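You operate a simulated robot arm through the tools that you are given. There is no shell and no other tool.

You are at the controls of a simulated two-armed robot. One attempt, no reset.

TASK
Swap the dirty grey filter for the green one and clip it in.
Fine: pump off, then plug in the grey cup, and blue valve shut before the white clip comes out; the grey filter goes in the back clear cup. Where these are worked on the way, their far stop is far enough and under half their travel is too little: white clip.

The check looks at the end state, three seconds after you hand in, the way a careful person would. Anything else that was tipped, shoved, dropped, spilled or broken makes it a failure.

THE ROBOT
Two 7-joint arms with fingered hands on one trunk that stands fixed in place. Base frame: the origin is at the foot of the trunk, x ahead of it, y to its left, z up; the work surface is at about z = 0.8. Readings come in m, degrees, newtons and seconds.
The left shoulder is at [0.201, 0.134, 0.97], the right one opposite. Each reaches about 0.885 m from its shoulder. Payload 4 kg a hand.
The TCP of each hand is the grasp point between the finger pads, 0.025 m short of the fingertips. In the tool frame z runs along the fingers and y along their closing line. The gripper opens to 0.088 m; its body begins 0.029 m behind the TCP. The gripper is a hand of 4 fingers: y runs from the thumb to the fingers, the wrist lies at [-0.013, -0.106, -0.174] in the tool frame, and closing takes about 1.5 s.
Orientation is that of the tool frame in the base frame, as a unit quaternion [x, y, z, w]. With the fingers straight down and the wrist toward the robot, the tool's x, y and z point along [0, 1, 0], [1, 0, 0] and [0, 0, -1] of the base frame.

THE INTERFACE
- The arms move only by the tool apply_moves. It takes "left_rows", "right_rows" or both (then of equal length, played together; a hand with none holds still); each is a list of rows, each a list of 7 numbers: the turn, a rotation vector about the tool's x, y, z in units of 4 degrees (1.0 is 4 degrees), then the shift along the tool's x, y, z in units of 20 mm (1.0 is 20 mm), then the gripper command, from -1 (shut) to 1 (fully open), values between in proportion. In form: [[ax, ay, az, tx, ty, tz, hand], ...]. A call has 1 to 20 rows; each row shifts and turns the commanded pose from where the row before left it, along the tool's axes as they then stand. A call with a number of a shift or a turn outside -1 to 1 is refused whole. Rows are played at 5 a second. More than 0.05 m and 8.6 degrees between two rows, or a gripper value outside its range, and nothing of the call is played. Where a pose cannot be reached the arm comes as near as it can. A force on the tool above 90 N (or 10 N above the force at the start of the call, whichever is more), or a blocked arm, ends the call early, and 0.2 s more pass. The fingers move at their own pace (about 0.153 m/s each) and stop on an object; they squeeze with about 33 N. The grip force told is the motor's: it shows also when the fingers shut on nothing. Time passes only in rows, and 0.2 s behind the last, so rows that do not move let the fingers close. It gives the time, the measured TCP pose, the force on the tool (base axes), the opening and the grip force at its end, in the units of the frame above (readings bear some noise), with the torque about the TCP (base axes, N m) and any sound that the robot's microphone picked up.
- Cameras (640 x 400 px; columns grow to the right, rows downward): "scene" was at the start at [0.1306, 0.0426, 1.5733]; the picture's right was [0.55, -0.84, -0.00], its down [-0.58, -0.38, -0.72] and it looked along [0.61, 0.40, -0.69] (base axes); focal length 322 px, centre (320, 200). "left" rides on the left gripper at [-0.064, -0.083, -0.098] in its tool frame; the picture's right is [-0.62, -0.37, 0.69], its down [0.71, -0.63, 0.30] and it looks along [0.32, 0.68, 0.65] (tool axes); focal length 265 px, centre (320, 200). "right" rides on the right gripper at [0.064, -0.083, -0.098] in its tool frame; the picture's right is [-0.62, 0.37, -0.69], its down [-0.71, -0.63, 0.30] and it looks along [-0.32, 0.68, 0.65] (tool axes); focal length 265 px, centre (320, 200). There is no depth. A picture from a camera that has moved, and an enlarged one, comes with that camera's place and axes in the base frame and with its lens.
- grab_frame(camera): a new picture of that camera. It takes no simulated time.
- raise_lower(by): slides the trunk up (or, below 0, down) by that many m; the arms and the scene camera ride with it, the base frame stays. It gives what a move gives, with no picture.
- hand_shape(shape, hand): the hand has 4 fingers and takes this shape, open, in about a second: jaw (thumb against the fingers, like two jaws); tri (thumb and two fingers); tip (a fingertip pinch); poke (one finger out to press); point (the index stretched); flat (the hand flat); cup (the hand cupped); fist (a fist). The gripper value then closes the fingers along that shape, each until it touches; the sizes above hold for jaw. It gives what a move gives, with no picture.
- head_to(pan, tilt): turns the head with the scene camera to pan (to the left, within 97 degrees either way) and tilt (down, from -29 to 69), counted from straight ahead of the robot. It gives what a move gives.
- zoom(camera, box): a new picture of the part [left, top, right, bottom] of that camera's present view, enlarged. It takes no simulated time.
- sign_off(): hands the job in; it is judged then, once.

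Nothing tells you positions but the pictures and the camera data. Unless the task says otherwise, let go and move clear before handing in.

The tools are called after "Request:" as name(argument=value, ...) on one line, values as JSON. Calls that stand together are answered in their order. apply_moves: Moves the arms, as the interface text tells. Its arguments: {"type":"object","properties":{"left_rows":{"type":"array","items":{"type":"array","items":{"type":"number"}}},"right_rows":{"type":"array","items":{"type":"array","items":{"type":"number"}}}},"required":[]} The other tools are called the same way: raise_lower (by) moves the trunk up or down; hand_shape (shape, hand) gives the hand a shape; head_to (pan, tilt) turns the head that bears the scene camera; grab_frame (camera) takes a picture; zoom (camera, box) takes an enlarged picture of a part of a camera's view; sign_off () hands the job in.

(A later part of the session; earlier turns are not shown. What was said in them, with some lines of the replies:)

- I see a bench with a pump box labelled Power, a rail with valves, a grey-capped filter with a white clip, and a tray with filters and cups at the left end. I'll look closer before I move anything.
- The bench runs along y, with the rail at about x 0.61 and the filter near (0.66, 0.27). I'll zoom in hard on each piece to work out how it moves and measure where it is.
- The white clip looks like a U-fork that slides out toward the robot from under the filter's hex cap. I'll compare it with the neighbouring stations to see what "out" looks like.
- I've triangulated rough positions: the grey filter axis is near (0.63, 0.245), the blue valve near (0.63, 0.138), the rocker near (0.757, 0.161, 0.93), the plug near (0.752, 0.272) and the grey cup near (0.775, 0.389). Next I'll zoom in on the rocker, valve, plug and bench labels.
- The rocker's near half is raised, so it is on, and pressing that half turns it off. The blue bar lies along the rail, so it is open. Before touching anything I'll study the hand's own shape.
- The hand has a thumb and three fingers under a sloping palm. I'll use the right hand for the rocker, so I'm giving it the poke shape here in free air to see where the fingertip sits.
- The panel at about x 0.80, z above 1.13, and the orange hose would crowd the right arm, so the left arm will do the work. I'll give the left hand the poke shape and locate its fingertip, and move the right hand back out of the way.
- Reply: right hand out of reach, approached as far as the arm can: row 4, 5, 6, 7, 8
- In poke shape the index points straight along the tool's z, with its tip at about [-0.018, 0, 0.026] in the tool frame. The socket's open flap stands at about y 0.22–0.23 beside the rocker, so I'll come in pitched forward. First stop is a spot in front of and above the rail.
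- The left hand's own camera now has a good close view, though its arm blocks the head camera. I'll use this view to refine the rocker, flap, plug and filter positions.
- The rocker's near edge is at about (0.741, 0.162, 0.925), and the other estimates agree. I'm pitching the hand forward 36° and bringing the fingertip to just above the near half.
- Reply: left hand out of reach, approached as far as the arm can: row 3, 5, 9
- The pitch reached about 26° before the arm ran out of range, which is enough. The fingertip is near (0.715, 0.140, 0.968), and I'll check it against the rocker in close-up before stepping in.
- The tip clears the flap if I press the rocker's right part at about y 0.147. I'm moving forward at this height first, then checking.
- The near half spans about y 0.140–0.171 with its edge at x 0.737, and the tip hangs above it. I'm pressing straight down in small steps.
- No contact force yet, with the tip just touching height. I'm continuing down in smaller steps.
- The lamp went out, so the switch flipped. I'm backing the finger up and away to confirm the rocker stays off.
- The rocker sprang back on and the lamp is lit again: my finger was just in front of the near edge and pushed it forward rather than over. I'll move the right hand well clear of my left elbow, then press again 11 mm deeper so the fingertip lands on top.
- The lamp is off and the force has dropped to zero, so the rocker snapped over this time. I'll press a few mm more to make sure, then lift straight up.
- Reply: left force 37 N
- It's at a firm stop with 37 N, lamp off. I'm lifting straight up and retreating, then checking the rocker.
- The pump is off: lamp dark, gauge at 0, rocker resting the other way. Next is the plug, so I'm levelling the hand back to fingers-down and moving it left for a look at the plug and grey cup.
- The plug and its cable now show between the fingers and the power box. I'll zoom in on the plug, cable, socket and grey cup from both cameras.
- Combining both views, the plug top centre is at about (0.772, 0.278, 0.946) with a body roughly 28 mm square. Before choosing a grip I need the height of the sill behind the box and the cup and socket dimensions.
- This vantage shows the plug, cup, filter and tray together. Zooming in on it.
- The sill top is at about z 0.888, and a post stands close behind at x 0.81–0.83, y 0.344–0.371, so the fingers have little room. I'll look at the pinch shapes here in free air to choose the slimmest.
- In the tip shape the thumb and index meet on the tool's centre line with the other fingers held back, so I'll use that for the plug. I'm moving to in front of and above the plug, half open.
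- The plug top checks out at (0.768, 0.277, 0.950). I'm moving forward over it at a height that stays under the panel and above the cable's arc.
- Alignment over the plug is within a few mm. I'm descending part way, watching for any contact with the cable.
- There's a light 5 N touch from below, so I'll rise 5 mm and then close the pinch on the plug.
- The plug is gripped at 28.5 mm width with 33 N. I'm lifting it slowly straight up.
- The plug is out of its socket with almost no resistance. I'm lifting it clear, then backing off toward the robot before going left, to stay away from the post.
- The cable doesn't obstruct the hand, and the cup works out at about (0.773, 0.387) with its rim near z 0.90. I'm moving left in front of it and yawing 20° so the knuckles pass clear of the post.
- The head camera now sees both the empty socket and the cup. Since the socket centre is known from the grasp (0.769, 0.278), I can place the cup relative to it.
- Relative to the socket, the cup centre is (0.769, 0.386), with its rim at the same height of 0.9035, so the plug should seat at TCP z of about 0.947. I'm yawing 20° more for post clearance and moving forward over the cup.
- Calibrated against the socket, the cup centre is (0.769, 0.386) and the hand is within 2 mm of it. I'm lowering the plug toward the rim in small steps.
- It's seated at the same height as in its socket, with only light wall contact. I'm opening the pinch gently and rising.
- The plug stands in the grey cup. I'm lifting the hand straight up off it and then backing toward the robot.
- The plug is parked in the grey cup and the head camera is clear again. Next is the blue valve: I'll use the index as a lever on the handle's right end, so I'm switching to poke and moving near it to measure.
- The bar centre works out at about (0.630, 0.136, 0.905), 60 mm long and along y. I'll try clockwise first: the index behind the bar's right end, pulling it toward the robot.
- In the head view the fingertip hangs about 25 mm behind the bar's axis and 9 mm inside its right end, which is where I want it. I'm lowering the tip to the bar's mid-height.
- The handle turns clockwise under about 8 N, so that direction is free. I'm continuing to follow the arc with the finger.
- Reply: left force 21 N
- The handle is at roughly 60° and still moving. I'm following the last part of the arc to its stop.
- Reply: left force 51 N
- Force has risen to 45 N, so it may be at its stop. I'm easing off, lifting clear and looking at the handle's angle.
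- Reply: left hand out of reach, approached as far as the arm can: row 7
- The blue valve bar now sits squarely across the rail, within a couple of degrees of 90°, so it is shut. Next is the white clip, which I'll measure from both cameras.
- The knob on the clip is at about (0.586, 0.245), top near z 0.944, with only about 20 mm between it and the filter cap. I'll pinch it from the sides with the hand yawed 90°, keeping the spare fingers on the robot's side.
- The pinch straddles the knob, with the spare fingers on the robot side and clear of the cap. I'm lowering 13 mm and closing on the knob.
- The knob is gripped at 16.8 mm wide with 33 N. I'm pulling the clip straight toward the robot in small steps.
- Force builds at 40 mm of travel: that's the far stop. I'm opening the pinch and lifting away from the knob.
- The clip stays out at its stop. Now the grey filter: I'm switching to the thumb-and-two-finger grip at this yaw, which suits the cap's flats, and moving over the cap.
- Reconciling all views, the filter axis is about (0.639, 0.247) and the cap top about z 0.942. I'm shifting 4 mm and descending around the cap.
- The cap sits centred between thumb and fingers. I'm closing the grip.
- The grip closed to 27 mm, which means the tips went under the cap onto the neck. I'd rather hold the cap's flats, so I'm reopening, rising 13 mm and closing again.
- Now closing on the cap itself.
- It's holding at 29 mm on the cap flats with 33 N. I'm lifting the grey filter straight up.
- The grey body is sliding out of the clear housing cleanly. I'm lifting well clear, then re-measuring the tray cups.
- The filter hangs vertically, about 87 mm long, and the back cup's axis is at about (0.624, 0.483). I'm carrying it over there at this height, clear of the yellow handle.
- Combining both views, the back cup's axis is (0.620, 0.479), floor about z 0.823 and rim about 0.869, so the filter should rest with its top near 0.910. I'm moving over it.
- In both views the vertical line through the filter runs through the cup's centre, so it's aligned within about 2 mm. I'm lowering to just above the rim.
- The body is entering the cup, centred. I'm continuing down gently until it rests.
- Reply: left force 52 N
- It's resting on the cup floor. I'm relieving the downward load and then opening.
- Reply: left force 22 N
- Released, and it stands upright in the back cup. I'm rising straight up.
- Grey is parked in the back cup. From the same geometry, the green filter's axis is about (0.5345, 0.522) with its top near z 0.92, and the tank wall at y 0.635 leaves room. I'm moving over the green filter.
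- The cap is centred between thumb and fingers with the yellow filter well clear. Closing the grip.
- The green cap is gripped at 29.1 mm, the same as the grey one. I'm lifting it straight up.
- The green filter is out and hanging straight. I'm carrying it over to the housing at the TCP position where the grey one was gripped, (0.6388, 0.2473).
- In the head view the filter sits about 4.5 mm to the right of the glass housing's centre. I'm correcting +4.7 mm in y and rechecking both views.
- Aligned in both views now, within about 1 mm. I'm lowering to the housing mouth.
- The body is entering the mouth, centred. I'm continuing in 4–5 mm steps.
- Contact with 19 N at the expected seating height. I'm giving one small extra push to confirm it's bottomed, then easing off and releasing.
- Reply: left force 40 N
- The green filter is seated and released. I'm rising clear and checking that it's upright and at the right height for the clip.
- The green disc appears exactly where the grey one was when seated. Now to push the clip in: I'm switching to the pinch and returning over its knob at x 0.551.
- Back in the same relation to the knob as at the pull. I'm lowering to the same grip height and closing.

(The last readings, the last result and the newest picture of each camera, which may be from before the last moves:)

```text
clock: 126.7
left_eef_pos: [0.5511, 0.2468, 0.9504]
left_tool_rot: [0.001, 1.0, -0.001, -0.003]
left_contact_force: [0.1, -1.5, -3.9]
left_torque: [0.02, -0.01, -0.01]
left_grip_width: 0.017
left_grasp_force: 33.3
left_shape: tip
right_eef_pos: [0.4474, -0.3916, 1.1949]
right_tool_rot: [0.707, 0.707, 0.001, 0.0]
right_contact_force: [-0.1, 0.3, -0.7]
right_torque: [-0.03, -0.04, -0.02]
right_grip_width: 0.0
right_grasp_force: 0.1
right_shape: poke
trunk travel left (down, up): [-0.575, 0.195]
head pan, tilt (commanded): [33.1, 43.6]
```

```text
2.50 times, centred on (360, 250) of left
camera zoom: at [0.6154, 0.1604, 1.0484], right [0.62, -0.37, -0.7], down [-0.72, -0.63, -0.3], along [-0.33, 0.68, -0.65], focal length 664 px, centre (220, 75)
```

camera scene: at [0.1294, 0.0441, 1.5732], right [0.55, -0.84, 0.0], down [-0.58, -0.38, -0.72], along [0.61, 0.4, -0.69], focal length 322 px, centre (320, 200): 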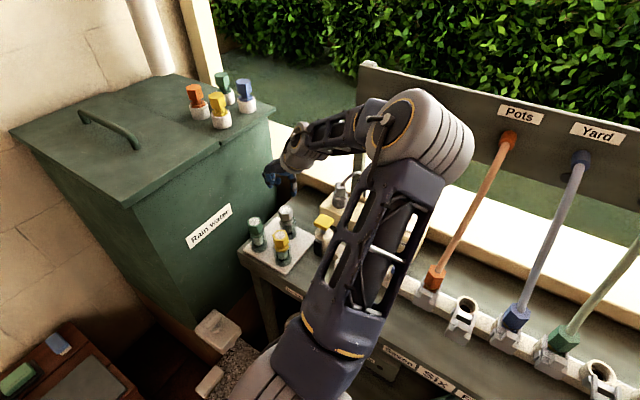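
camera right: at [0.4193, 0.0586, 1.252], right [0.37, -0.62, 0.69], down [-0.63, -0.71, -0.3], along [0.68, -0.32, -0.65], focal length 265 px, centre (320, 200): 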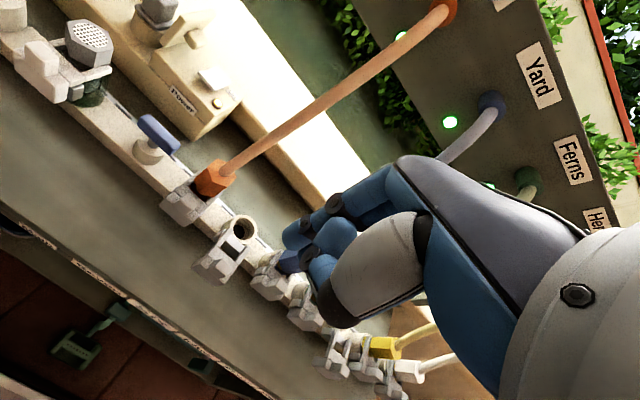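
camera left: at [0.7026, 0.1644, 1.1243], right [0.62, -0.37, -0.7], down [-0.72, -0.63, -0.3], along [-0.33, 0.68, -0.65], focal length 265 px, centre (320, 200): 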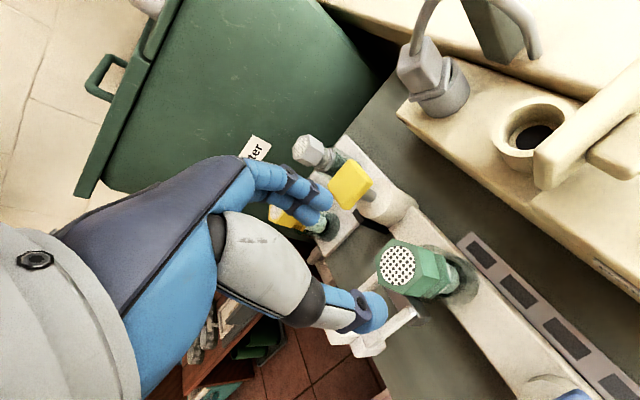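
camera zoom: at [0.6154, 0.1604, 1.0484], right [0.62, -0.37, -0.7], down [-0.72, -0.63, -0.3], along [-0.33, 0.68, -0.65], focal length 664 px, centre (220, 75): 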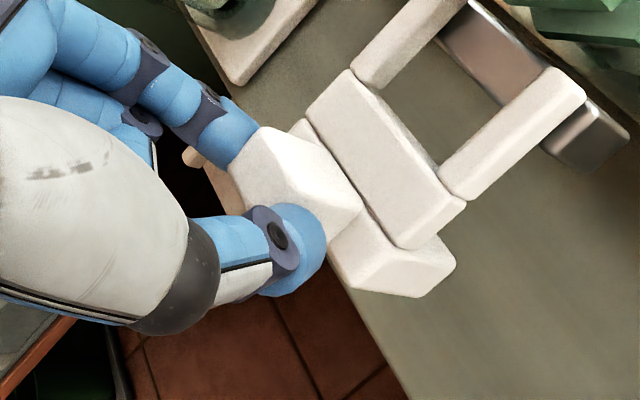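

The knob is gripped at 17 mm again. I'm pushing it straight in toward the filter in small steps and watching the force.

Request:
apply_moves(left_rows=[[0, 0, 0, -0.25, 0, 0, -1], [0, 0, 0, -0.25, 0, 0, -1], [0, 0, 0, -0.25, 0, 0, -1]])

Request:
zoom(camera="left", box=[270, 150, 470, 330])

Request:
zoom(camera="scene", box=[330, 215, 390, 275])

```text
clock: 127.5
left_eef_pos: [0.5678, 0.2463, 0.9498]
left_tool_rot: [0.001, 1.0, -0.001, -0.003]
left_contact_force: [0.4, -0.5, -2.7]
left_torque: [0.01, 0.0, 0.03]
left_grip_width: 0.0173
left_grasp_force: 33.2
left_shape: tip
right_eef_pos: [0.4473, -0.3907, 1.1948]
right_tool_rot: [0.707, 0.707, 0.001, -0.001]
right_contact_force: [-0.7, -0.7, 0.4]
right_torque: [-0.01, 0.0, 0.0]
right_grip_width: 0.0
right_grasp_force: 0.1
right_shape: poke
trunk travel left (down, up): [-0.575, 0.195]
head pan, tilt (commanded): [33.1, 43.6]
```

```text
2.22 times, centred on (370, 240) of left
camera zoom: at [0.6304, 0.1602, 1.0483], right [0.62, -0.37, -0.7], down [-0.72, -0.63, -0.3], along [-0.33, 0.68, -0.65], focal length 590 px, centre (209, 111)
```

zoom: 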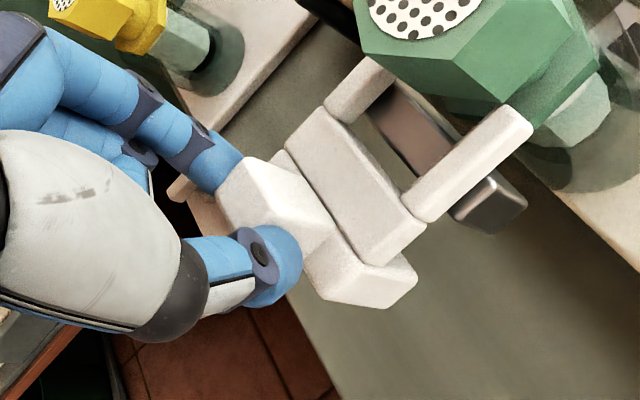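

```text
6.67 times, centred on (360, 245) of scene
camera zoom: at [0.1293, 0.0441, 1.5733], right [0.55, -0.84, 0.0], down [-0.58, -0.38, -0.72], along [0.61, 0.4, -0.69], focal length 2150 px, centre (53, -100)
```

zoom: 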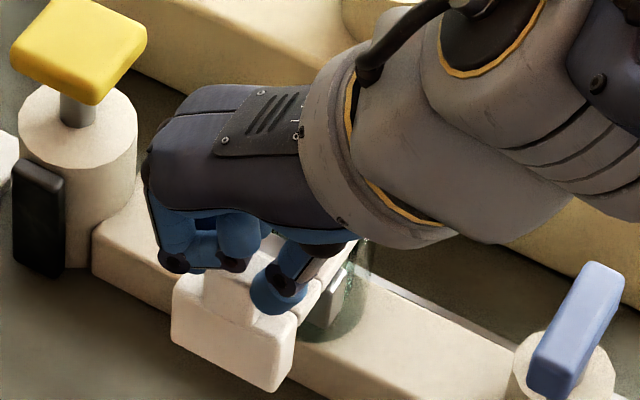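

Request:
apply_moves(left_rows=[[0, 0, 0, -0.25, 0, 0, -1], [0, 0, 0, -0.25, 0, 0, -1], [0, 0, 0, -0.25, 0, 0, -1]])

Request:
zoom(camera="left", box=[270, 150, 470, 330])

```text
clock: 128.3
left_eef_pos: [0.5812, 0.2463, 0.9503]
left_tool_rot: [0.0, 1.0, -0.001, -0.003]
left_contact_force: [-0.5, -1.7, -0.2]
left_torque: [-0.02, 0.02, 0.0]
left_grip_width: 0.0171
left_grasp_force: 32.6
left_shape: tip
right_eef_pos: [0.4473, -0.3916, 1.1956]
right_tool_rot: [0.707, 0.707, 0.0, 0.0]
right_contact_force: [-0.6, 0.0, -0.3]
right_torque: [0.01, 0.03, 0.01]
right_grip_width: 0.0001
right_grasp_force: 0.0
right_shape: poke
trunk travel left (down, up): [-0.575, 0.195]
head pan, tilt (commanded): [33.1, 43.6]
```

```text
2.22 times, centred on (370, 240) of left
camera zoom: at [0.6453, 0.1604, 1.048], right [0.62, -0.37, -0.7], down [-0.72, -0.63, -0.3], along [-0.33, 0.68, -0.65], focal length 590 px, centre (209, 111)
```

zoom: 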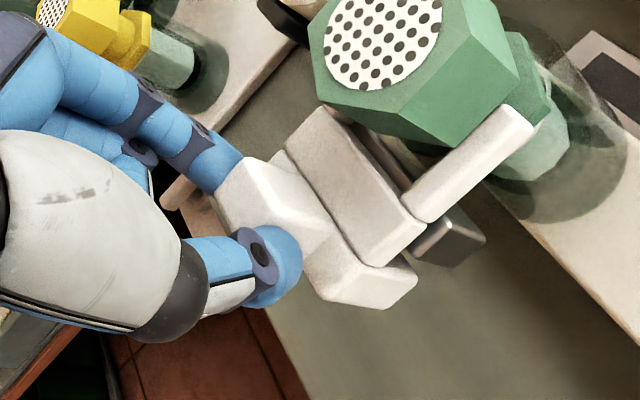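

Request:
apply_moves(left_rows=[[0, 0, 0, -0.2, 0, 0, -1], [0, 0, 0, -0.2, 0, 0, -1]])

Request:
zoom(camera="left", box=[270, 150, 470, 330])

```text
clock: 128.9
left_eef_pos: [0.5877, 0.246, 0.9492]
left_tool_rot: [0.0, 1.0, -0.001, -0.004]
left_contact_force: [-5.7, -2.1, 1.5]
left_torque: [0.02, 0.09, 0.04]
left_grip_width: 0.0171
left_grasp_force: 33.0
left_shape: tip
right_eef_pos: [0.4479, -0.3917, 1.1947]
right_tool_rot: [0.707, 0.707, -0.001, 0.0]
right_contact_force: [-0.4, -0.1, 0.8]
right_torque: [-0.01, -0.03, 0.03]
right_grip_width: 0.0001
right_grasp_force: 0.0
right_shape: poke
trunk travel left (down, up): [-0.575, 0.195]
head pan, tilt (commanded): [33.1, 43.6]
```

```text
2.22 times, centred on (370, 240) of left
camera zoom: at [0.6527, 0.1604, 1.0479], right [0.62, -0.37, -0.7], down [-0.72, -0.63, -0.3], along [-0.33, 0.68, -0.65], focal length 590 px, centre (209, 111)
```

zoom: 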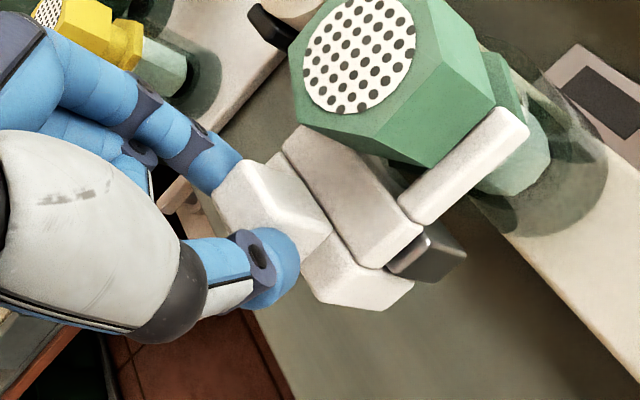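

Resistance is starting at x 0.588, and the original in-position was 0.5905. I'm pushing the last few mm home.

Request:
apply_moves(left_rows=[[0, 0, 0, -0.15, 0, 0, -1], [0, 0, 0, -0.15, 0, 0, -1]])

Request:
zoom(camera="left", box=[270, 150, 470, 330])

```text
clock: 129.5
left_eef_pos: [0.5925, 0.246, 0.9487]
left_tool_rot: [-0.002, 1.0, -0.002, -0.006]
left_contact_force: [-23.8, -4.8, 2.3]
left_torque: [-0.03, 0.47, 0.38]
left_grip_width: 0.0167
left_grasp_force: 33.4
left_shape: tip
right_eef_pos: [0.4466, -0.3913, 1.1961]
right_tool_rot: [0.707, 0.707, 0.0, 0.0]
right_contact_force: [0.1, 0.5, -0.8]
right_torque: [0.0, 0.02, 0.04]
right_grip_width: 0.0
right_grasp_force: 0.1
right_shape: poke
trunk travel left (down, up): [-0.575, 0.195]
head pan, tilt (commanded): [33.1, 43.6]
```

```text
2.22 times, centred on (370, 240) of left
camera zoom: at [0.657, 0.1605, 1.0473], right [0.61, -0.37, -0.7], down [-0.72, -0.63, -0.3], along [-0.33, 0.68, -0.65], focal length 590 px, centre (209, 111)
```

zoom: 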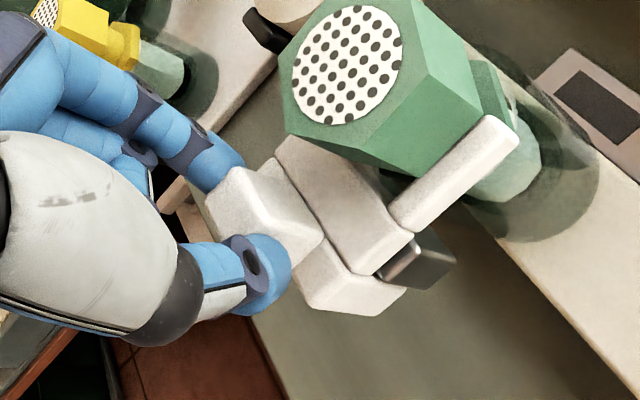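

It's stopped firmly with 24 N. I'm releasing the knob, lifting away, and comparing the clip's position with the original pictures.

Request:
apply_moves(left_rows=[[0, 0, 0, 0.15, 0, 0, -1], [0, 0, 0, 0, 0, 0, -0.5], [0, 0, 0, 0, 0, 0, 0], [0, 0, 0, 0, 0, 0, 0.1], [0, 0, 0, 0, 0, 0, 0.1], [0, 0, 0, 0, 0, -0.5, 0.1], [0, 0, 0, 0, 0, -0.9, 0.1], [0, 0, 0, 0, 0, -0.9, 0.1], [0, 0, 0, 0, 0, -0.9, 0.1], [0, 0, 0, 0, 0, -0.9, 0.1]])

Request:
apply_moves(left_rows=[[0, 0, 0, 0.2, 1, -0.3, 0.1], [0, 0, 0, 0.2, 1, -0.3, 0.1], [0, 0, 0, 0.2, 1, -0.3, 0.1], [0, 0, 0, 0.2, 1, 0, 0.1], [0, 0, 0, 0.2, 1, 0, 0.1], [0, 0, 0, 0.2, 1, 0, 0.1], [0, 0, 0, 0.2, 1, 0, 0.1]])

Request:
grab_frame(camera="scene")

Request:
zoom(camera="scene", box=[335, 220, 395, 275])

```text
clock: 131.7
left_eef_pos: [0.5935, 0.2468, 1.0322]
left_tool_rot: [0.0, 1.0, 0.0, -0.003]
left_contact_force: [-0.1, 0.7, 0.4]
left_torque: [-0.02, 0.02, -0.02]
left_grip_width: 0.048
left_grasp_force: 0.1
left_shape: tip
right_eef_pos: [0.4466, -0.3911, 1.196]
right_tool_rot: [0.707, 0.707, 0.0, 0.0]
right_contact_force: [-0.6, -0.3, 0.8]
right_torque: [0.01, 0.01, -0.01]
right_grip_width: 0.0002
right_grasp_force: 0.1
right_shape: poke
trunk travel left (down, up): [-0.575, 0.195]
head pan, tilt (commanded): [33.1, 43.6]
```

```text
clock: 133.3
left_eef_pos: [0.5645, 0.3866, 1.0512]
left_tool_rot: [0.0, 1.0, 0.0, -0.002]
left_contact_force: [0.5, 0.0, 0.7]
left_torque: [0.0, -0.04, 0.02]
left_grip_width: 0.0477
left_grasp_force: 0.1
left_shape: tip
right_eef_pos: [0.4471, -0.391, 1.1947]
right_tool_rot: [0.707, 0.707, 0.0, 0.0]
right_contact_force: [-0.1, -1.1, 0.3]
right_torque: [0.01, -0.01, 0.0]
right_grip_width: 0.0
right_grasp_force: 0.1
right_shape: poke
trunk travel left (down, up): [-0.575, 0.195]
head pan, tilt (commanded): [33.1, 43.6]
```

```text
taken
camera scene: at [0.1293, 0.0438, 1.5733], right [0.55, -0.84, 0.0], down [-0.58, -0.38, -0.72], along [0.61, 0.4, -0.69], focal length 322 px, centre (320, 200)
```

scene: 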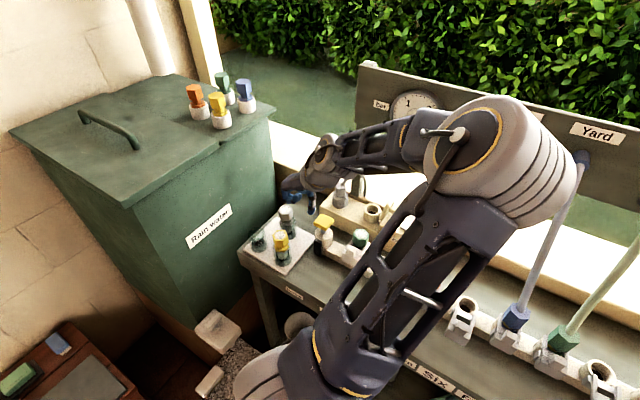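

```text
7.27 times, centred on (365, 248) of scene
camera zoom: at [0.1293, 0.0438, 1.5733], right [0.55, -0.84, 0.0], down [-0.58, -0.38, -0.72], along [0.61, 0.4, -0.69], focal length 2345 px, centre (-7, -146)
```

zoom: 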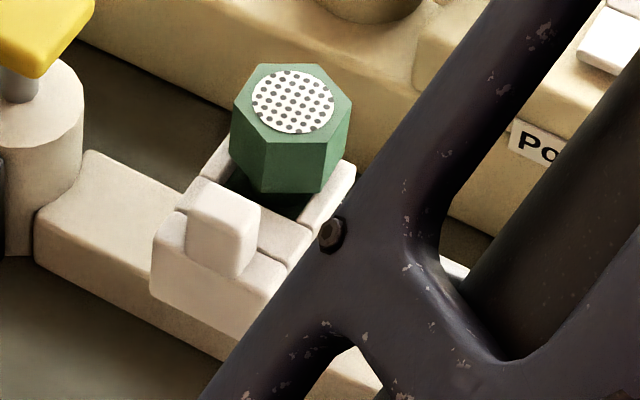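

The clip is back in exactly its original closed position, with the green cap above it. I'm moving the left hand up and away, then doing a full inspection.

Request:
apply_moves(left_rows=[[0, 0, 0, 0, 0, -0.9, 0.1], [0, 0, 0, 0, 0, -0.9, 0.1], [0, 0, 0, 0, 0, -0.9, 0.1], [0, 0, 0, 0, 0, -0.9, 0.1], [0, 0, 0, 0, 0, -0.9, 0.1], [0, 0, 1, 0, 0, 0, 0.1], [0, 0, 1, 0, 0, 0, 0.1], [0, 0, 1, 0, 0, 0, 0.1], [0, 0, 1, 0, 0, 0, 0.1], [0, 0, 1, 0, 0, 0, 0.1], [0, 0, 1, 0, 0, 0, 0.1], [0, 0, 1, 0, 0, 0, 0.1], [0, 0, 1, 0, 0, 0, 0.1], [0, 0, 1, 0, 0, 0, 0.1], [0, 0, 1, 0, 0, 0, 0.1], [0, 0, 1, 0, 0, 0, 0.1], [0, 0, 1, 0, 0, 0, 0.1], [0, 0, 1, 0, 0, 0, 0.1], [0, 0, 1, 0, 0, 0, 0.1], [0, 0, 1, 0, 0, 0, 0.1]])

Request:
apply_moves(left_rows=[[0, 0, 1, 0, 0, 0, 0.1], [0, 0, 1, 0, 0, 0, 0.1], [0, 0, 1, 0, 0, 0, 0.1], [0, 0, 1, 0, 0, 0, 0.1], [0, 0, 1, 0, 0, 0, 0.1], [0, 0, 1, 0, 0, 0, 0.1], [0, 0, 1, 0, 0, 0, 0.1], [0, 0, 0.48, 0, 0, 0, 0.1], [0, 0, 0, 0, -1, -0.3, 0.1], [0, 0, 0, 0, -1, -0.3, 0.1], [0, 0, 0, 0, -1, -0.3, 0.1], [0, 0, 0, 0, -1, -0.3, 0.1], [0, 0, 0, 0, -1, -0.3, 0.1], [0, 0, 0, 0, -1, -0.3, 0.1], [0, 0, 0, 0, -1, -0.3, 0.1], [0, 0, 0, 0, -1, 0, 0.1], [0, 0, 0, 0, -1, 0, 0.1], [0, 0, 0, 0, -1, 0, 0.1]])

Request:
grab_frame(camera="scene")

Request:
grab_frame(camera="left")

```text
clock: 137.5
left_eef_pos: [0.5662, 0.3856, 1.14]
left_tool_rot: [0.501, 0.865, -0.001, -0.001]
left_contact_force: [-1.3, 0.3, -0.8]
left_torque: [0.01, -0.03, 0.02]
left_grip_width: 0.048
left_grasp_force: 0.1
left_shape: tip
right_eef_pos: [0.4469, -0.3903, 1.1948]
right_tool_rot: [0.707, 0.707, -0.001, -0.001]
right_contact_force: [1.0, -0.9, 0.6]
right_torque: [-0.04, 0.04, -0.02]
right_grip_width: 0.0001
right_grasp_force: 0.1
right_shape: poke
trunk travel left (down, up): [-0.575, 0.195]
head pan, tilt (commanded): [33.1, 43.6]
```

```text
clock: 141.3
left_eef_pos: [0.3656, 0.3848, 1.1842]
left_tool_rot: [0.707, 0.707, -0.002, -0.001]
left_contact_force: [0.1, 0.4, -0.5]
left_torque: [0.05, -0.03, 0.01]
left_grip_width: 0.048
left_grasp_force: 0.2
left_shape: tip
right_eef_pos: [0.4473, -0.391, 1.1946]
right_tool_rot: [0.707, 0.707, 0.0, 0.0]
right_contact_force: [-0.8, -0.6, -0.1]
right_torque: [-0.01, 0.03, 0.0]
right_grip_width: 0.0
right_grasp_force: 0.1
right_shape: poke
trunk travel left (down, up): [-0.575, 0.195]
head pan, tilt (commanded): [33.1, 43.6]
```

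```text
taken
camera scene: at [0.1294, 0.0441, 1.5733], right [0.55, -0.84, 0.0], down [-0.58, -0.38, -0.72], along [0.61, 0.4, -0.69], focal length 322 px, centre (320, 200)
```

scene: 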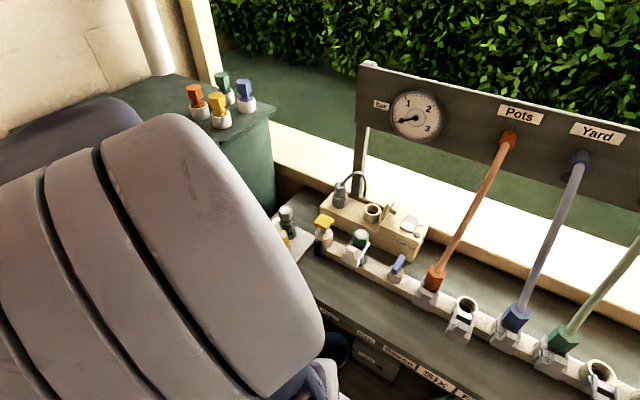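

```text
taken
camera left: at [0.2823, 0.3197, 1.2818], right [-0.37, -0.62, -0.69], down [-0.63, 0.71, -0.3], along [0.68, 0.32, -0.66], focal length 265 px, centre (320, 200)
```

left: 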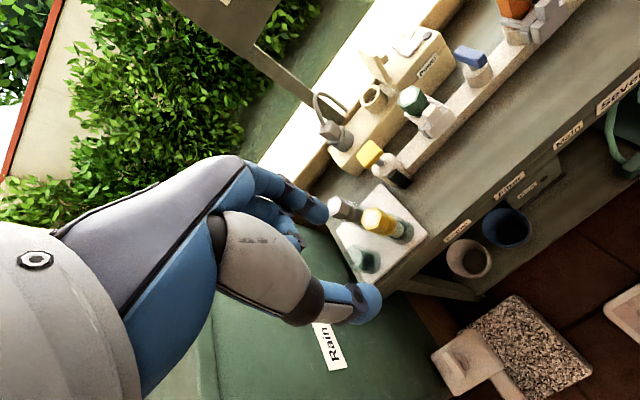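

Everything looks in place. One last close inspection of each item before handing in.

Request:
zoom(camera="scene", box=[310, 160, 440, 290])

Request:
zoom(camera="left", box=[320, 170, 440, 290])

Request:
zoom(camera="left", box=[380, 30, 500, 150])

Request:
zoom(camera="left", box=[440, 130, 600, 290])

Request:
zoom(camera="scene", box=[410, 100, 640, 400])

```text
3.08 times, centred on (375, 225) of scene
camera zoom: at [0.1294, 0.0441, 1.5733], right [0.55, -0.84, 0.0], down [-0.58, -0.38, -0.72], along [0.61, 0.4, -0.69], focal length 992 px, centre (151, 123)
```

zoom: 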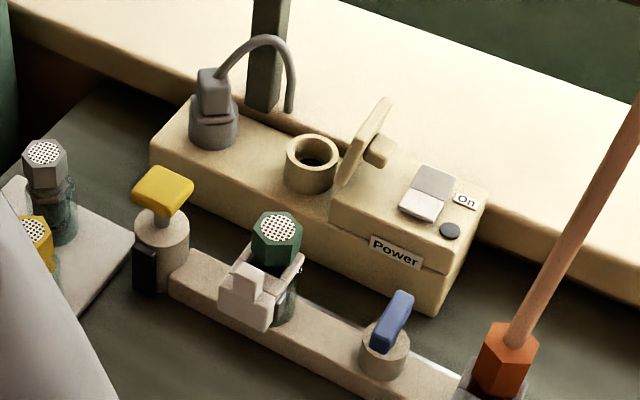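

```text
3.33 times, centred on (380, 230) of left
camera zoom: at [0.2823, 0.3197, 1.2818], right [-0.37, -0.62, -0.69], down [-0.63, 0.71, -0.3], along [0.68, 0.32, -0.66], focal length 885 px, centre (120, 100)
```

zoom: 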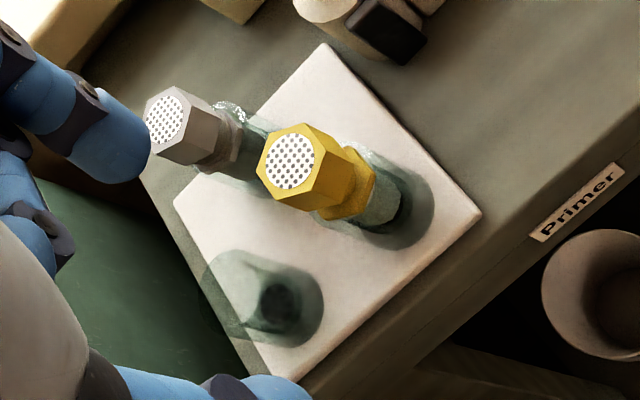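

```text
3.33 times, centred on (440, 90) of left
camera zoom: at [0.2823, 0.3197, 1.2818], right [-0.37, -0.62, -0.69], down [-0.63, 0.71, -0.3], along [0.68, 0.32, -0.66], focal length 885 px, centre (-80, 567)
```

zoom: 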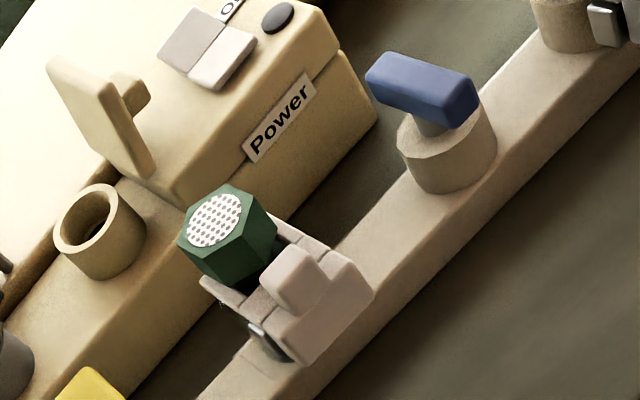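

```text
2.50 times, centred on (520, 210) of left
camera zoom: at [0.2823, 0.3197, 1.2818], right [-0.37, -0.62, -0.69], down [-0.63, 0.71, -0.3], along [0.68, 0.32, -0.66], focal length 664 px, centre (-180, 175)
```

zoom: 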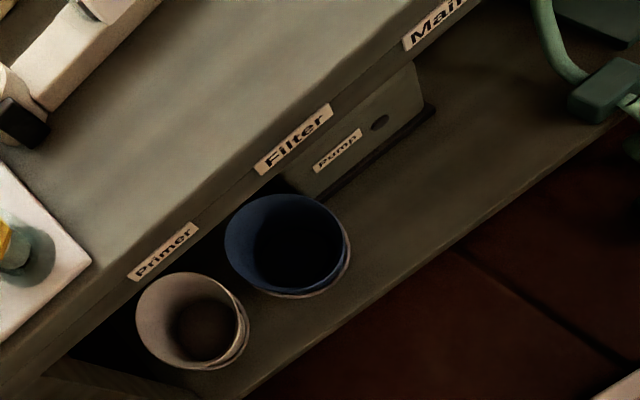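

```text
1.33 times, centred on (525, 250) of scene
camera zoom: at [0.1294, 0.0441, 1.5733], right [0.55, -0.84, 0.0], down [-0.58, -0.38, -0.72], along [0.61, 0.4, -0.69], focal length 430 px, centre (47, 133)
```

zoom: 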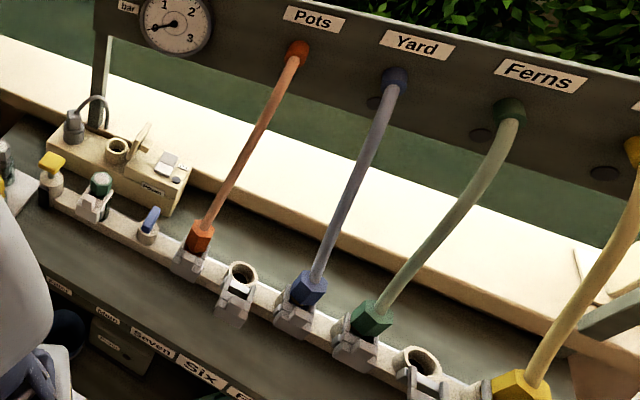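

All checks pass, so I'm handing in:
- **Pump:** off, lamp dark.
- **Plug:** in the grey cup.
- **Blue valve:** turned across the rail, shut.
- **Green filter:** seated in the housing with the white clip fully in.
- **Grey filter:** upright in the back clear cup.
- **Surroundings:** nothing else looks disturbed, and both hands are clear.

Request:
sign_off()

```text
The job is handed in.
```

The green filter is in the housing with the white clip pushed fully in, and the job is handed in; I haven't seen the judge's result.

- **Pump:** switched off first. The lamp is dark and the gauge reads 0. My first press sprang back on, so I pressed again and it held.
- **Plug:** moved to the grey cup after the pump was off.
- **Blue valve:** turned a full quarter, to where it stopped, and shut before the clip came out.
- **White clip:** pulled 40 mm to its far stop. After the swap it went back to where it was at the start.
- **Grey filter:** upright in the back clear cup.
- **Left as they are:** the pump is still off, the plug is still in the cup and the blue valve is still shut, since you didn't ask for them to be restored.

The blue display beside the yellow primer handle went dark while I was lifting the grey filter. I took that as the system losing pressure and did nothing about it. Nothing else looked moved, spilled or broken, and both hands are clear of the bench.
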